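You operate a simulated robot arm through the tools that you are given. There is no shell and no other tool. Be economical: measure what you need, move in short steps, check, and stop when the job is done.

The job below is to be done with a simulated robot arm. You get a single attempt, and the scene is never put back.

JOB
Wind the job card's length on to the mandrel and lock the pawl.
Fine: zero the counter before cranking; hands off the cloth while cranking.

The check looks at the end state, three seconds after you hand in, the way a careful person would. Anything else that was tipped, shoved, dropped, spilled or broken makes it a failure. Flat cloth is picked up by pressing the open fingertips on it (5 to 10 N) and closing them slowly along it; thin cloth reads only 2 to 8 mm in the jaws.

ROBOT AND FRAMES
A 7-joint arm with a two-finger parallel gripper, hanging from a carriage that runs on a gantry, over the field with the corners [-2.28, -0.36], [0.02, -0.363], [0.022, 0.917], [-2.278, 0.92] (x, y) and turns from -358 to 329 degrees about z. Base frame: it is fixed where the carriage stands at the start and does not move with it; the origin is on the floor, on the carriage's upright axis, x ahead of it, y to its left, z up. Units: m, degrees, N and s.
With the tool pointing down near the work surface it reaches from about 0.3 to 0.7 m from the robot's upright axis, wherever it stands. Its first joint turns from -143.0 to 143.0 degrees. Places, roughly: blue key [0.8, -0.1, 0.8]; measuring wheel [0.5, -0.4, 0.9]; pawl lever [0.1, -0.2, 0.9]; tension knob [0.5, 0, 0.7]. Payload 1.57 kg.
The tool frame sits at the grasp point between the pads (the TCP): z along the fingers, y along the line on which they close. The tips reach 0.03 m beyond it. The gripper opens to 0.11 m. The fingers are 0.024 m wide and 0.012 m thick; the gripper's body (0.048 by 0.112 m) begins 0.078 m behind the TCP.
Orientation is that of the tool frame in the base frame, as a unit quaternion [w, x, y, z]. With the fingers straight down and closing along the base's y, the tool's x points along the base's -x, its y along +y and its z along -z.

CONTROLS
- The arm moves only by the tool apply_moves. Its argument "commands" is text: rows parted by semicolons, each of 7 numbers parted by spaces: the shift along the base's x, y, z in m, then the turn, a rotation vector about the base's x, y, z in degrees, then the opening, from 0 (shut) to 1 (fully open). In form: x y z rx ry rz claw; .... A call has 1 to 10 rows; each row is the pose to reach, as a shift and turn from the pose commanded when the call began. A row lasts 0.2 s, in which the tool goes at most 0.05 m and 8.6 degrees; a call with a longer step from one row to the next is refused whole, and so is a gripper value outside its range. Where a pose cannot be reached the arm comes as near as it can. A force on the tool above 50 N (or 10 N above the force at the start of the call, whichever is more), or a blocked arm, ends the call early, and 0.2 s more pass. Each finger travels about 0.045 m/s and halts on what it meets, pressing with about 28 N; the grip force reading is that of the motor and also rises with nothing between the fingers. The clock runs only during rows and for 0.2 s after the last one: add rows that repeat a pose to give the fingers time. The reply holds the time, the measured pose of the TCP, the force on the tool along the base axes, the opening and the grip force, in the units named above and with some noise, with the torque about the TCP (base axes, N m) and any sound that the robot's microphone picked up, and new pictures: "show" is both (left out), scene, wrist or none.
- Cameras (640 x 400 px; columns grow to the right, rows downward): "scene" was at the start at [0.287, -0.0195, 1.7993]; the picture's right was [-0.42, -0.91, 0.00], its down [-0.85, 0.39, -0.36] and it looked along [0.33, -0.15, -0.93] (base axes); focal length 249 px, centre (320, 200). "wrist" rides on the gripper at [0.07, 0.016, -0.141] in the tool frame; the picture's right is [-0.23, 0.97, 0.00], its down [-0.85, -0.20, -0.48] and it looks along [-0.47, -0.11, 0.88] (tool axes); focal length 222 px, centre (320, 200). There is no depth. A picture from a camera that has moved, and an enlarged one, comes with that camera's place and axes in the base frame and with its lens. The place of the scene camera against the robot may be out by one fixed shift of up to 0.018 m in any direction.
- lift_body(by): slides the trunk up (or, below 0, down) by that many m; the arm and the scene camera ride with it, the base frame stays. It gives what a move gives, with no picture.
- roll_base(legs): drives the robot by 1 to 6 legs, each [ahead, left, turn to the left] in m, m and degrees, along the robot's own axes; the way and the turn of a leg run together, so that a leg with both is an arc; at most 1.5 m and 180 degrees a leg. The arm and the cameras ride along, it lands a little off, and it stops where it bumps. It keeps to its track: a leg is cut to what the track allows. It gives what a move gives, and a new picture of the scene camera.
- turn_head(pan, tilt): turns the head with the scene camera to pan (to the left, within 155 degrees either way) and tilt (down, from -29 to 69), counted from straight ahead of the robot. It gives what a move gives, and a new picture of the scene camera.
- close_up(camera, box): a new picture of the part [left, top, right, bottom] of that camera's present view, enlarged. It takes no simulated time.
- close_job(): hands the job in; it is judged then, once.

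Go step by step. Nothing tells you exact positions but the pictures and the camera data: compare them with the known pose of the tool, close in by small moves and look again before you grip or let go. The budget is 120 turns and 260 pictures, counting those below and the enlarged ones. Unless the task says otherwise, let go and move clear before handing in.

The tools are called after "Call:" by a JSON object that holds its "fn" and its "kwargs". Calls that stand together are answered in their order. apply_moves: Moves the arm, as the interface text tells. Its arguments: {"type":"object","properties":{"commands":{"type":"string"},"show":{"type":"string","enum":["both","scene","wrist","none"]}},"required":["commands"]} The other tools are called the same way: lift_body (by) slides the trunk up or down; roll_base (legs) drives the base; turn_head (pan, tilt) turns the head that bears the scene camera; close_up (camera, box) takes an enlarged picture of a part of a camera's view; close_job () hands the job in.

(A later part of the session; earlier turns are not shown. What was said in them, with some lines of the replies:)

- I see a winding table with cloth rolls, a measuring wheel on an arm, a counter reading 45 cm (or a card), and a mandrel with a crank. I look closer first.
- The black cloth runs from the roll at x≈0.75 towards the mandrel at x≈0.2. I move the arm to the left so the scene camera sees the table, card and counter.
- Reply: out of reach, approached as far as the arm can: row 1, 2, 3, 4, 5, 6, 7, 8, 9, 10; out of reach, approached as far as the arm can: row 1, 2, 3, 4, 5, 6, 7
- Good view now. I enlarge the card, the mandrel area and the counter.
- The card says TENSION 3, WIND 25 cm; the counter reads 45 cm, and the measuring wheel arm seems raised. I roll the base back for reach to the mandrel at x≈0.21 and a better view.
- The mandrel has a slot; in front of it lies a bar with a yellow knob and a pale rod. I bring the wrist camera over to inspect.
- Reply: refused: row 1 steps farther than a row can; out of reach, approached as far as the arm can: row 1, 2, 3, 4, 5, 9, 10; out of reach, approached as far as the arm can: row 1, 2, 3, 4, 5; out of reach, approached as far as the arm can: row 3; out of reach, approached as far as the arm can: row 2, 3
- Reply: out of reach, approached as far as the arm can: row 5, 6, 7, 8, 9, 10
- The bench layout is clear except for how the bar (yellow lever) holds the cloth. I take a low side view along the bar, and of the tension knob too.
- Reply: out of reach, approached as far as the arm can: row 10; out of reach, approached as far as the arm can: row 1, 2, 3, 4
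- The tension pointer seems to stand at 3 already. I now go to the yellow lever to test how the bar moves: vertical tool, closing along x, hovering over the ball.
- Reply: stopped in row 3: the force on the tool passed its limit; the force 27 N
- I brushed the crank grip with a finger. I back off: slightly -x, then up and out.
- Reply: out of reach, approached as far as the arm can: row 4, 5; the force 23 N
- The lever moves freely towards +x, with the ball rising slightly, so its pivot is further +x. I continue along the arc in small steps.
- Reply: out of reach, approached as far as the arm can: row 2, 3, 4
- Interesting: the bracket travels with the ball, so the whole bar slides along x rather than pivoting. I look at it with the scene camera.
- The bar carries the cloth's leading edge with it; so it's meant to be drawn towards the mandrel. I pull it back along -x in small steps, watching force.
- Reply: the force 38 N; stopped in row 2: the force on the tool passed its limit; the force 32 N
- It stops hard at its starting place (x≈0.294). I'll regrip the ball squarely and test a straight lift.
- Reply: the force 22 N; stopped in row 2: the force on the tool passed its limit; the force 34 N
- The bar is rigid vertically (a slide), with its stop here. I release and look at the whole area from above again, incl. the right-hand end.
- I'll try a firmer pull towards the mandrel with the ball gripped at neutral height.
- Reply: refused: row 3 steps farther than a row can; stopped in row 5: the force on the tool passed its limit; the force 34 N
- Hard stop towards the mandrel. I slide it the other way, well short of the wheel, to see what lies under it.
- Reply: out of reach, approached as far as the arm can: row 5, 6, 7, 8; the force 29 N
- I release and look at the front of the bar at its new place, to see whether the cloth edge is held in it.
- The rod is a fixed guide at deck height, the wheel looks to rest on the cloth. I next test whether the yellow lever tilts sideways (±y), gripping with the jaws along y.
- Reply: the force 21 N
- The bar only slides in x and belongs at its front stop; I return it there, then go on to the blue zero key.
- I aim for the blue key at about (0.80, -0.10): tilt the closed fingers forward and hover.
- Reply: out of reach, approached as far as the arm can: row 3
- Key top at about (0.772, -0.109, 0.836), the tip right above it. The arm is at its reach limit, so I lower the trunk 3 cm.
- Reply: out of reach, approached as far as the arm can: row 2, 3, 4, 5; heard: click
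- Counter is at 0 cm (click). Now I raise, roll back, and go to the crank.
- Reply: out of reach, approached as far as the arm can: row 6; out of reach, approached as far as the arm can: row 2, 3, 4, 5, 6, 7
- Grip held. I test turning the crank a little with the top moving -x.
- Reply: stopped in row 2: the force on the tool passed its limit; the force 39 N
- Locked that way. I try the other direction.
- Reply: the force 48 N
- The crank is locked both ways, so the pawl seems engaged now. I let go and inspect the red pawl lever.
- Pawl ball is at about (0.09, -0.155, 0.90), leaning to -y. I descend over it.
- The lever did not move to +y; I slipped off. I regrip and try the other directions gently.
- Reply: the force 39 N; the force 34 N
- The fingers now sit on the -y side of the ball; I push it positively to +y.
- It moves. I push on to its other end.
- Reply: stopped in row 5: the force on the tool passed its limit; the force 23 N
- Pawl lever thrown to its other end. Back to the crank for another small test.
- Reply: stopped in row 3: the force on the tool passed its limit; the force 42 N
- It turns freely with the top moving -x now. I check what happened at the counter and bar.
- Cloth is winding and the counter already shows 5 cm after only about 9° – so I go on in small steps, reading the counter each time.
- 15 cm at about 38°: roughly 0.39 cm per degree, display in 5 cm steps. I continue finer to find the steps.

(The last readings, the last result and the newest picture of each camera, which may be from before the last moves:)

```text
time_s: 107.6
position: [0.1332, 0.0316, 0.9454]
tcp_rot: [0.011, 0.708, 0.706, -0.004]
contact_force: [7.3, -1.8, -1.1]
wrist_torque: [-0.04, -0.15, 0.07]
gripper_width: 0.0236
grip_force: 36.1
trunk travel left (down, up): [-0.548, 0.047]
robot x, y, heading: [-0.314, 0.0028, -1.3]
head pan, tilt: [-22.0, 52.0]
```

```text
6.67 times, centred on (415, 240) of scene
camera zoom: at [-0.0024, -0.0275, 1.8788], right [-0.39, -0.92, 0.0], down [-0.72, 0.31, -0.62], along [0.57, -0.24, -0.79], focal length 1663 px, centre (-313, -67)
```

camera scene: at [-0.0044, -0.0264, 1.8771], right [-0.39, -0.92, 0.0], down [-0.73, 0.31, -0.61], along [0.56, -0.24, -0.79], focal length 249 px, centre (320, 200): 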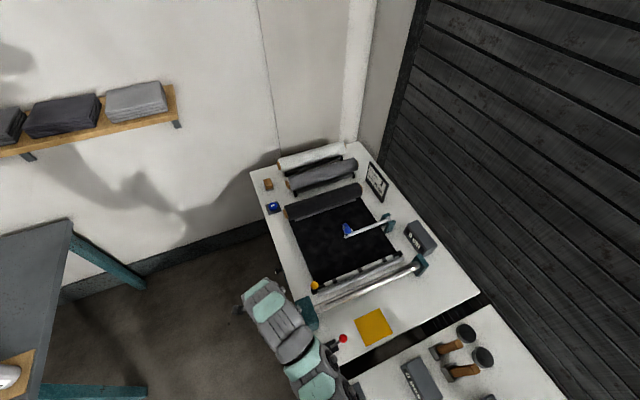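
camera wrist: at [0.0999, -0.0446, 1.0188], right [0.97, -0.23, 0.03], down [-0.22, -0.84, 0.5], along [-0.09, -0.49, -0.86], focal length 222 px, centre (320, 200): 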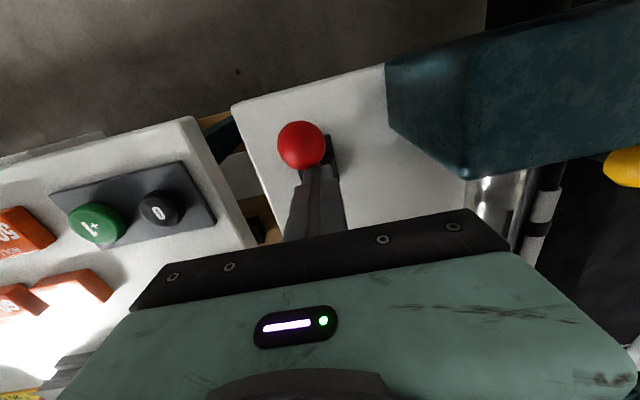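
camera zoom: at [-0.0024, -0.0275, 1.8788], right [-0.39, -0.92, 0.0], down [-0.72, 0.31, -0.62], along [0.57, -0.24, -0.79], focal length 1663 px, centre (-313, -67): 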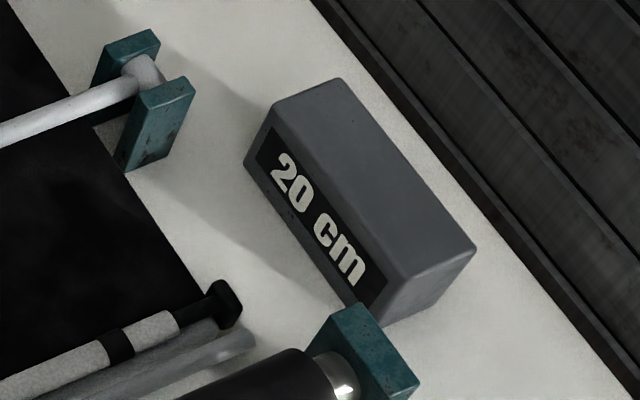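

Call:
{"fn": "apply_moves", "kwargs": {"commands": "-0.0032 0 -0.0041 0 0 0 0.05;-0.0032 0 -0.0041 0 0 0 0.05", "show": "none"}}

Call:
{"fn": "close_up", "kwargs": {"camera": "scene", "box": [380, 210, 450, 270]}}

```text
time_s: 108.2
position: [0.13, 0.0315, 0.9426]
tcp_rot: [0.011, 0.708, 0.706, -0.004]
contact_force: [8.3, -1.6, -3.0]
wrist_torque: [0.12, -0.02, 0.07]
gripper_width: 0.0235
grip_force: 36.1
trunk travel left (down, up): [-0.548, 0.047]
robot x, y, heading: [-0.3089, 0.0043, -1.3]
head pan, tilt: [-22.0, 52.0]
```

```text
6.67 times, centred on (415, 240) of scene
camera zoom: at [-0.0023, -0.0274, 1.8789], right [-0.39, -0.92, 0.0], down [-0.72, 0.31, -0.62], along [0.57, -0.24, -0.79], focal length 1663 px, centre (-313, -67)
```

zoom: 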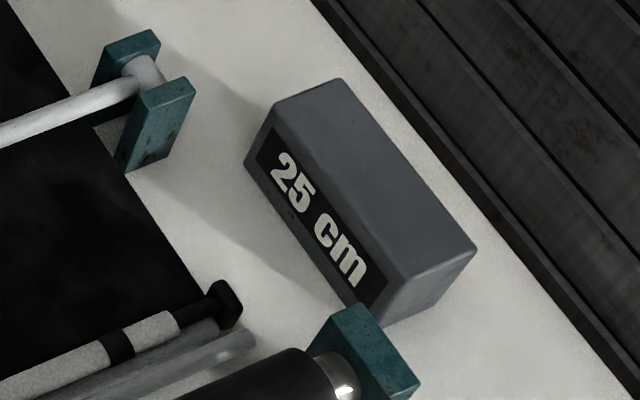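

25 cm just appeared at about 53°; if the display rounds, 25.0 lies about 3–4° further. I nudge on by 3°, then check.

Call:
{"fn": "apply_moves", "kwargs": {"commands": "-0.0015 0 -0.0022 0 0 0 0.05;-0.003 0 -0.0043 0 0 0 0.05;-0.003 0 -0.0043 0 0 0 0.05", "show": "none"}}

Call:
{"fn": "close_up", "kwargs": {"camera": "scene", "box": [280, 200, 450, 320]}}

```text
time_s: 109.0
position: [0.1268, 0.0325, 0.9389]
tcp_rot: [0.011, 0.709, 0.705, -0.004]
contact_force: [10.4, -1.1, -1.5]
wrist_torque: [0.25, -0.15, 0.06]
gripper_width: 0.0237
grip_force: 35.8
trunk travel left (down, up): [-0.548, 0.047]
robot x, y, heading: [-0.3093, 0.0026, -1.7]
head pan, tilt: [-22.0, 52.0]
```

```text
3.33 times, centred on (365, 260) of scene
camera zoom: at [-0.0022, -0.0274, 1.8789], right [-0.39, -0.92, 0.0], down [-0.72, 0.31, -0.62], along [0.57, -0.24, -0.79], focal length 831 px, centre (170, 0)
```

zoom: 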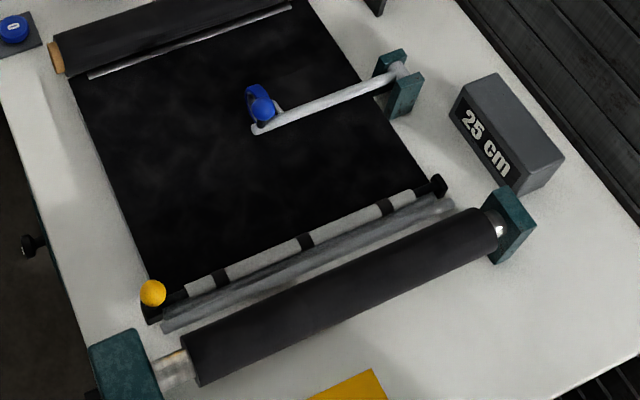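

Call:
{"fn": "apply_moves", "kwargs": {"commands": "0.002 0 0 0 0 0 0.15;0.002 0 0 0 0 0 0.25;0.002 0 0 0 0 0 0.35;0.002 0 0 0 0 0 0.45", "show": "wrist"}}

Call:
{"fn": "close_up", "kwargs": {"camera": "scene", "box": [380, 210, 450, 270]}}

```text
time_s: 110.0
position: [0.127, 0.0312, 0.939]
tcp_rot: [0.011, 0.708, 0.706, -0.004]
contact_force: [-0.8, 0.6, 0.2]
wrist_torque: [-0.01, 0.01, -0.04]
gripper_width: 0.0496
grip_force: 0.1
trunk travel left (down, up): [-0.548, 0.047]
robot x, y, heading: [-0.3076, 0.0051, -1.5]
head pan, tilt: [-22.0, 52.0]
camera wrist: at [0.1413, 0.1041, 1.0786], right [0.97, -0.23, 0.01], down [-0.21, -0.84, 0.49], along [-0.1, -0.48, -0.87], focal length 222 px, centre (320, 200)
```

wrist: 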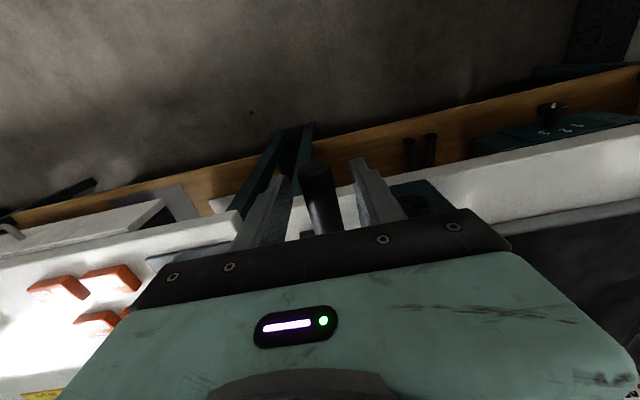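

```text
6.67 times, centred on (415, 240) of scene
camera zoom: at [-0.0028, -0.0273, 1.8786], right [-0.39, -0.92, 0.0], down [-0.72, 0.31, -0.62], along [0.57, -0.24, -0.79], focal length 1663 px, centre (-313, -67)
```

zoom: 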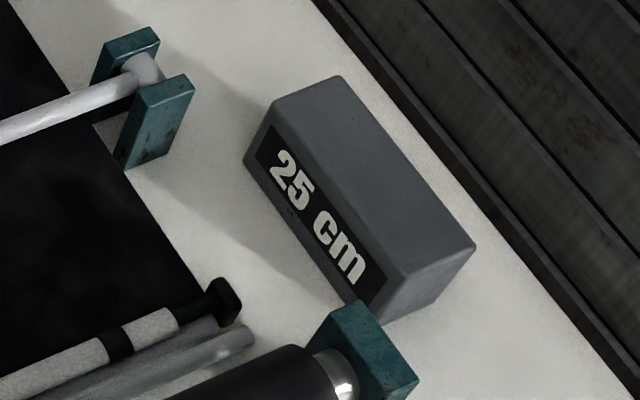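

It stays at 25 cm. I lift off, check the knob pointer, and go above the pawl lever.

Call:
{"fn": "close_up", "kwargs": {"camera": "wrist", "box": [500, 80, 620, 160]}}

Call:
{"fn": "apply_moves", "kwargs": {"commands": "0 0 0.04 0 0 0 0.5;0 0 0.08 0 0 0 0.5;0 0 0.12 0 0 0 0.5;-0.02 -0.02 0.14 0 0 0 0.2;-0.035 -0.04 0.14 0 0 0 0;-0.041 -0.06 0.12 0 0 0 0;-0.041 -0.06 0.08 0 0 0 0", "show": "wrist"}}

```text
5.00 times, centred on (560, 120) of wrist
camera zoom: at [0.1413, 0.1041, 1.0786], right [0.97, -0.23, 0.01], down [-0.21, -0.84, 0.49], along [-0.1, -0.48, -0.87], focal length 1111 px, centre (-880, 600)
```

zoom: 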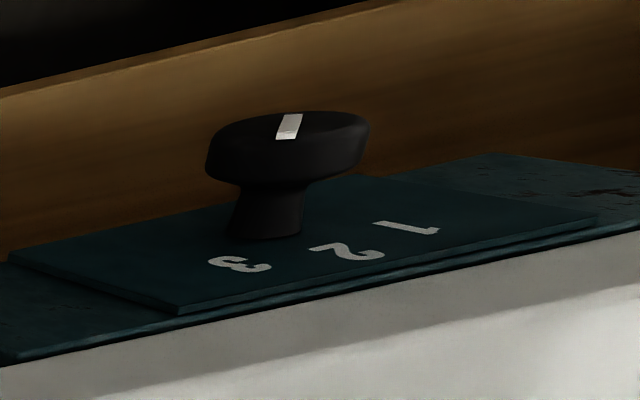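

```text
time_s: 111.6
position: [0.0877, -0.0281, 1.0193]
tcp_rot: [0.012, 0.709, 0.705, -0.004]
contact_force: [0.2, -1.1, -0.6]
wrist_torque: [-0.03, 0.01, -0.02]
gripper_width: 0.0
grip_force: 17.4
out of reach, approached as far as the arm can: row 5, 6
trunk travel left (down, up): [-0.548, 0.047]
robot x, y, heading: [-0.3068, -0.0008, -1.1]
head pan, tilt: [-22.0, 52.0]
camera wrist: at [0.1012, 0.0445, 1.1601], right [0.97, -0.23, 0.02], down [-0.21, -0.84, 0.5], along [-0.1, -0.49, -0.87], focal length 222 px, centre (320, 200)
```

wrist: 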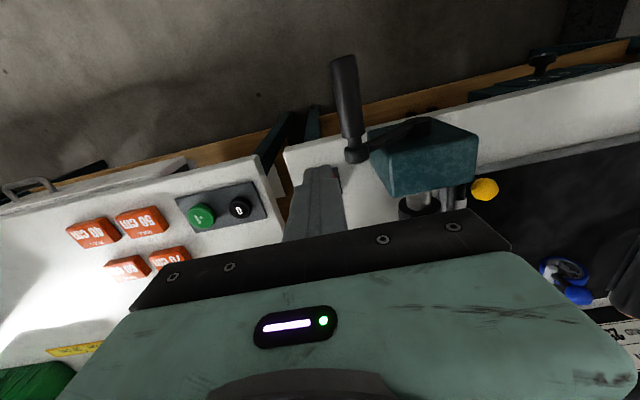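

The knob pointer does stand at 3. Now I descend on the +y side of the red ball.

Call:
{"fn": "apply_moves", "kwargs": {"commands": "-0.002 0.008 -0.04 0 0 0 0;-0.002 0.008 -0.08 0 0 0 0;-0.002 0.008 -0.11 0 0 0 0;-0.002 0.008 -0.11 0 0 0 0", "show": "wrist"}}

Call:
{"fn": "close_up", "kwargs": {"camera": "scene", "box": [290, 280, 410, 370]}}

```text
time_s: 112.6
position: [0.0844, -0.0211, 0.9095]
tcp_rot: [0.011, 0.708, 0.706, -0.004]
contact_force: [-0.2, 0.6, -0.4]
wrist_torque: [0.02, -0.02, 0.01]
gripper_width: 0.0
grip_force: 21.5
trunk travel left (down, up): [-0.548, 0.047]
robot x, y, heading: [-0.3099, 0.0048, -1.2]
head pan, tilt: [-22.0, 52.0]
camera wrist: at [0.0981, 0.0511, 1.0492], right [0.97, -0.23, 0.02], down [-0.21, -0.84, 0.49], along [-0.1, -0.48, -0.87], focal length 222 px, centre (320, 200)
```

wrist: 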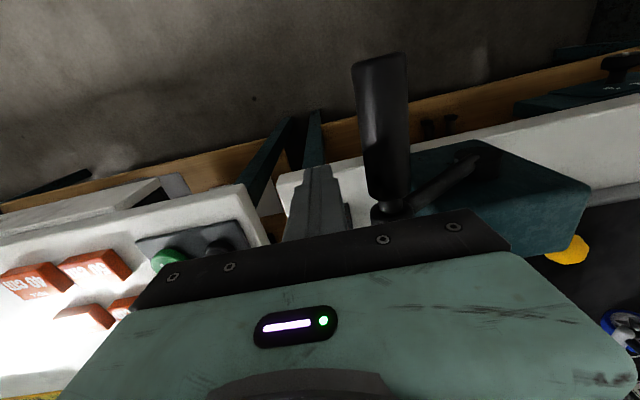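

```text
4.44 times, centred on (350, 325) of scene
camera zoom: at [-0.0028, -0.0273, 1.8786], right [-0.39, -0.92, 0.0], down [-0.72, 0.31, -0.62], along [0.57, -0.24, -0.79], focal length 1108 px, centre (187, -356)
```

zoom: 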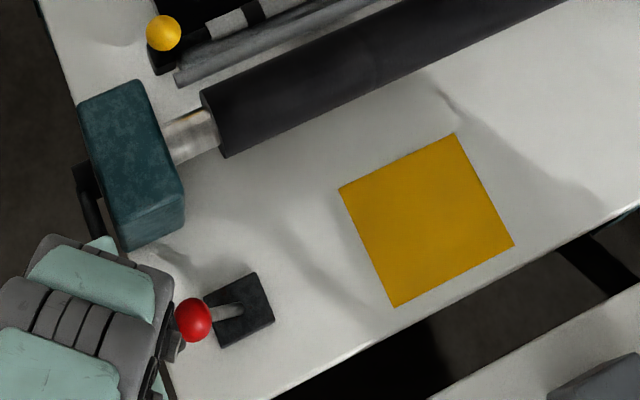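

Call:
{"fn": "apply_moves", "kwargs": {"commands": "0.001 -0.012 0 0 0 0 0;0.001 -0.024 0 0 0 0 0;0.001 -0.036 0 0 0 0 0;0.001 -0.048 0 0 0 0 0;0.001 -0.06 0 0 0 0 0;0.001 -0.072 -0.003 0 0 0 0;0.001 -0.084 -0.006 0 0 0 0;0.001 -0.096 -0.009 0 0 0 0;0.001 -0.106 -0.012 0 0 0 0;0.001 -0.112 -0.014 0 0 0 0", "show": "wrist"}}

Call:
{"fn": "close_up", "kwargs": {"camera": "scene", "box": [290, 280, 410, 370]}}

```text
time_s: 114.8
position: [0.086, -0.1331, 0.8936]
tcp_rot: [0.011, 0.708, 0.706, -0.004]
contact_force: [0.2, 1.1, -0.1]
wrist_torque: [0.0, -0.01, 0.03]
gripper_width: 0.0
grip_force: 21.0
trunk travel left (down, up): [-0.548, 0.047]
robot x, y, heading: [-0.307, 0.001, -1.0]
head pan, tilt: [-22.0, 52.0]
camera wrist: at [0.0996, -0.0611, 1.0339], right [0.97, -0.23, 0.01], down [-0.21, -0.84, 0.49], along [-0.1, -0.48, -0.87], focal length 222 px, centre (320, 200)
```

wrist: 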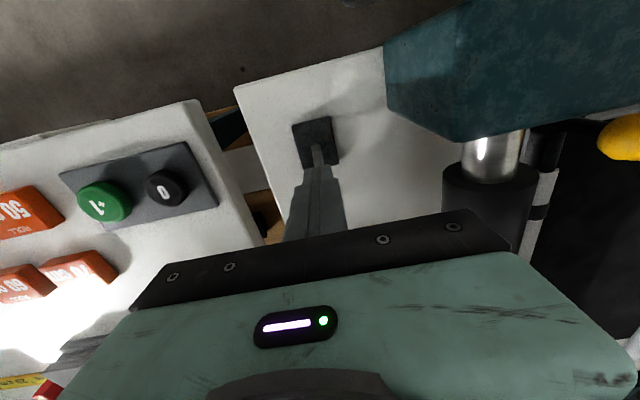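

```text
4.44 times, centred on (350, 325) of scene
camera zoom: at [-0.0028, -0.0273, 1.8786], right [-0.39, -0.92, 0.0], down [-0.72, 0.31, -0.62], along [0.57, -0.24, -0.79], focal length 1108 px, centre (187, -356)
```

zoom: 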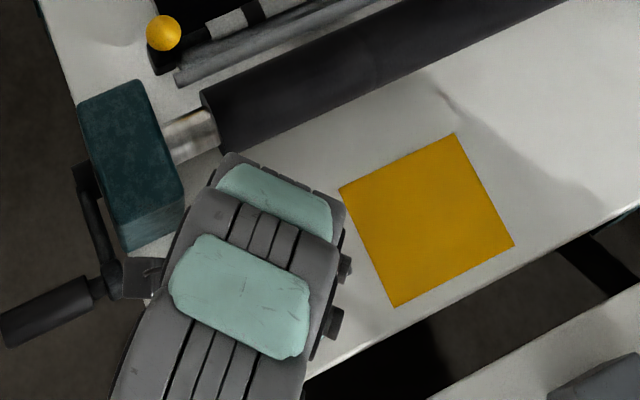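

Call:
{"fn": "apply_moves", "kwargs": {"commands": "0 -0.006 -0.002 0 0 0 0;0 -0.012 -0.005 0 0 0 0;0 -0.016 -0.006 0 0 0 0", "show": "none"}}

```text
time_s: 115.5
position: [0.0873, -0.1333, 0.8875]
tcp_rot: [0.005, 0.707, 0.708, 0.003]
contact_force: [-0.7, 19.1, 20.3]
wrist_torque: [0.3, 0.1, -0.07]
gripper_width: 0.0
grip_force: 21.7
trunk travel left (down, up): [-0.548, 0.047]
robot x, y, heading: [-0.3104, 0.0053, -1.1]
head pan, tilt: [-22.0, 52.0]
stopped in row 3: the force on the tool passed its limit (the readings are from after the stop); the commanded pose is now the measured one
```

At its stop again, i.e. locked as it was at the start. I back off, lift clear, and check everything.

Call:
{"fn": "apply_moves", "kwargs": {"commands": "0 0.012 0.005 0 0 0 0;0 0.02 0.02 0 0 0 0;0 0.02 0.06 0 0 0 0;0 0.02 0.1 0 0 0 0;0 0.02 0.14 0 0 0 0;-0.02 0.04 0.17 0 0 0 0;-0.04 0.08 0.17 0 0 0 0;-0.06 0.12 0.17 0 0 0 0;-0.07 0.16 0.17 0 0 0 0;-0.07 0.2 0.17 0 0 0 0", "show": "scene"}}

Call:
{"fn": "close_up", "kwargs": {"camera": "scene", "box": [290, 280, 410, 370]}}

Call:
{"fn": "close_up", "kwargs": {"camera": "scene", "box": [250, 150, 450, 290]}}

```text
time_s: 117.7
position: [0.059, 0.0767, 1.0219]
tcp_rot: [0.008, 0.707, 0.708, 0.0]
contact_force: [0.0, 0.6, 0.4]
wrist_torque: [0.03, 0.04, -0.03]
gripper_width: 0.0
grip_force: 21.2
out of reach, approached as far as the arm can: row 6, 7, 8, 9, 10
trunk travel left (down, up): [-0.548, 0.047]
robot x, y, heading: [-0.3105, 0.0054, -1.3]
head pan, tilt: [-22.0, 52.0]
camera scene: at [-0.0027, -0.0265, 1.8787], right [-0.39, -0.92, 0.0], down [-0.72, 0.31, -0.62], along [0.57, -0.24, -0.79], focal length 249 px, centre (320, 200)
```

scene: 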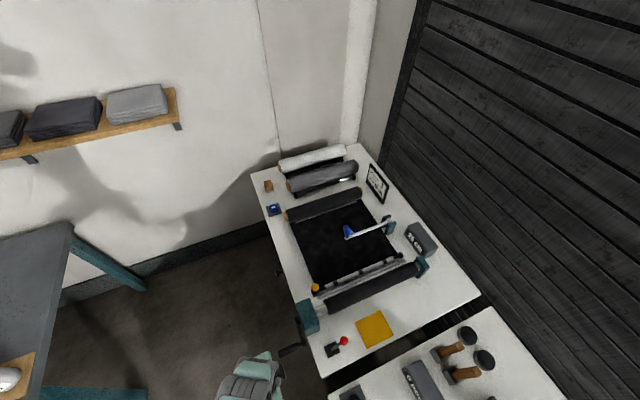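

```text
4.44 times, centred on (350, 325) of scene
camera zoom: at [-0.0027, -0.0265, 1.8787], right [-0.39, -0.92, 0.0], down [-0.72, 0.31, -0.62], along [0.57, -0.24, -0.79], focal length 1108 px, centre (187, -356)
```

zoom: 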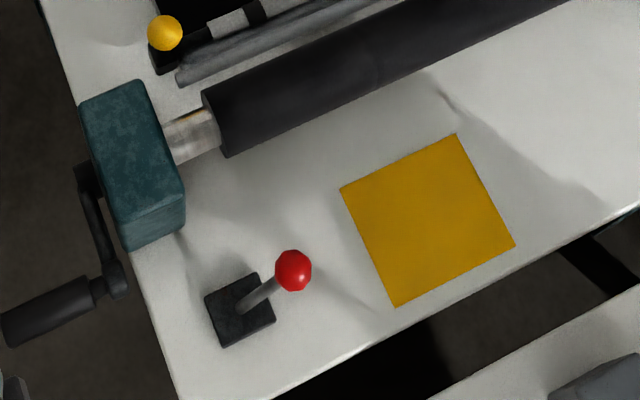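

```text
2.86 times, centred on (350, 220) of scene
camera zoom: at [-0.0027, -0.0265, 1.8787], right [-0.39, -0.92, 0.0], down [-0.72, 0.31, -0.62], along [0.57, -0.24, -0.79], focal length 712 px, centre (234, 143)
```

zoom: 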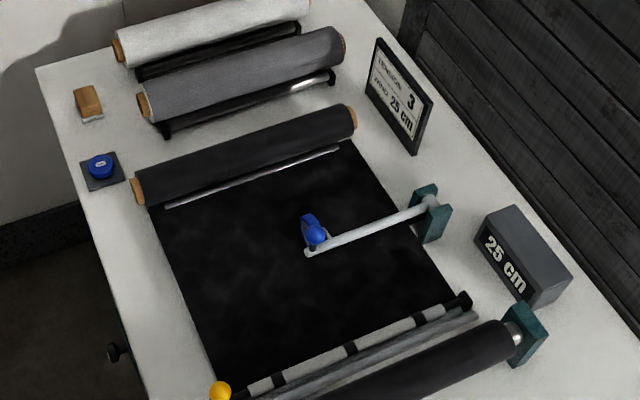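

The counter shows 25 cm, the cloth is on the mandrel, the pawl lever is back in the position that locked the crank, the tension stands at 3, and the arm is clear; I hand in.

Call:
{"fn": "close_job", "kwargs": {}}

```text
The job is handed in.
```

I wound 25 cm on to the mandrel, as the job card asks, and locked the pawl; the job is handed in.

- **Counter:** I zeroed it before any cloth was wound, and it read 25 cm at hand-in. It shows steps of about 5 cm. I turned a few degrees past the point where 25 appeared, so the true length may differ from 25.0 cm by a centimetre or two.
- **Cranking with the pawl locked:** I tried the crank both ways before I found that the pawl was engaged. It did not turn. One of those tries pushed the gripper fingers open on the handle.
- **Pawl:** The red lever is back in the position that blocked the crank at the start. I did not try the crank again after locking it.
- **Tension:** The knob already pointed at 3, the card's value, so I left it.
- **Other contact:** I brushed the crank handle once early on. I also slid the bar with the yellow knob, which holds the cloth's front edge, a few centimetres and put it back at its front stop. Both were before I zeroed the counter, and I kept off the cloth while cranking.
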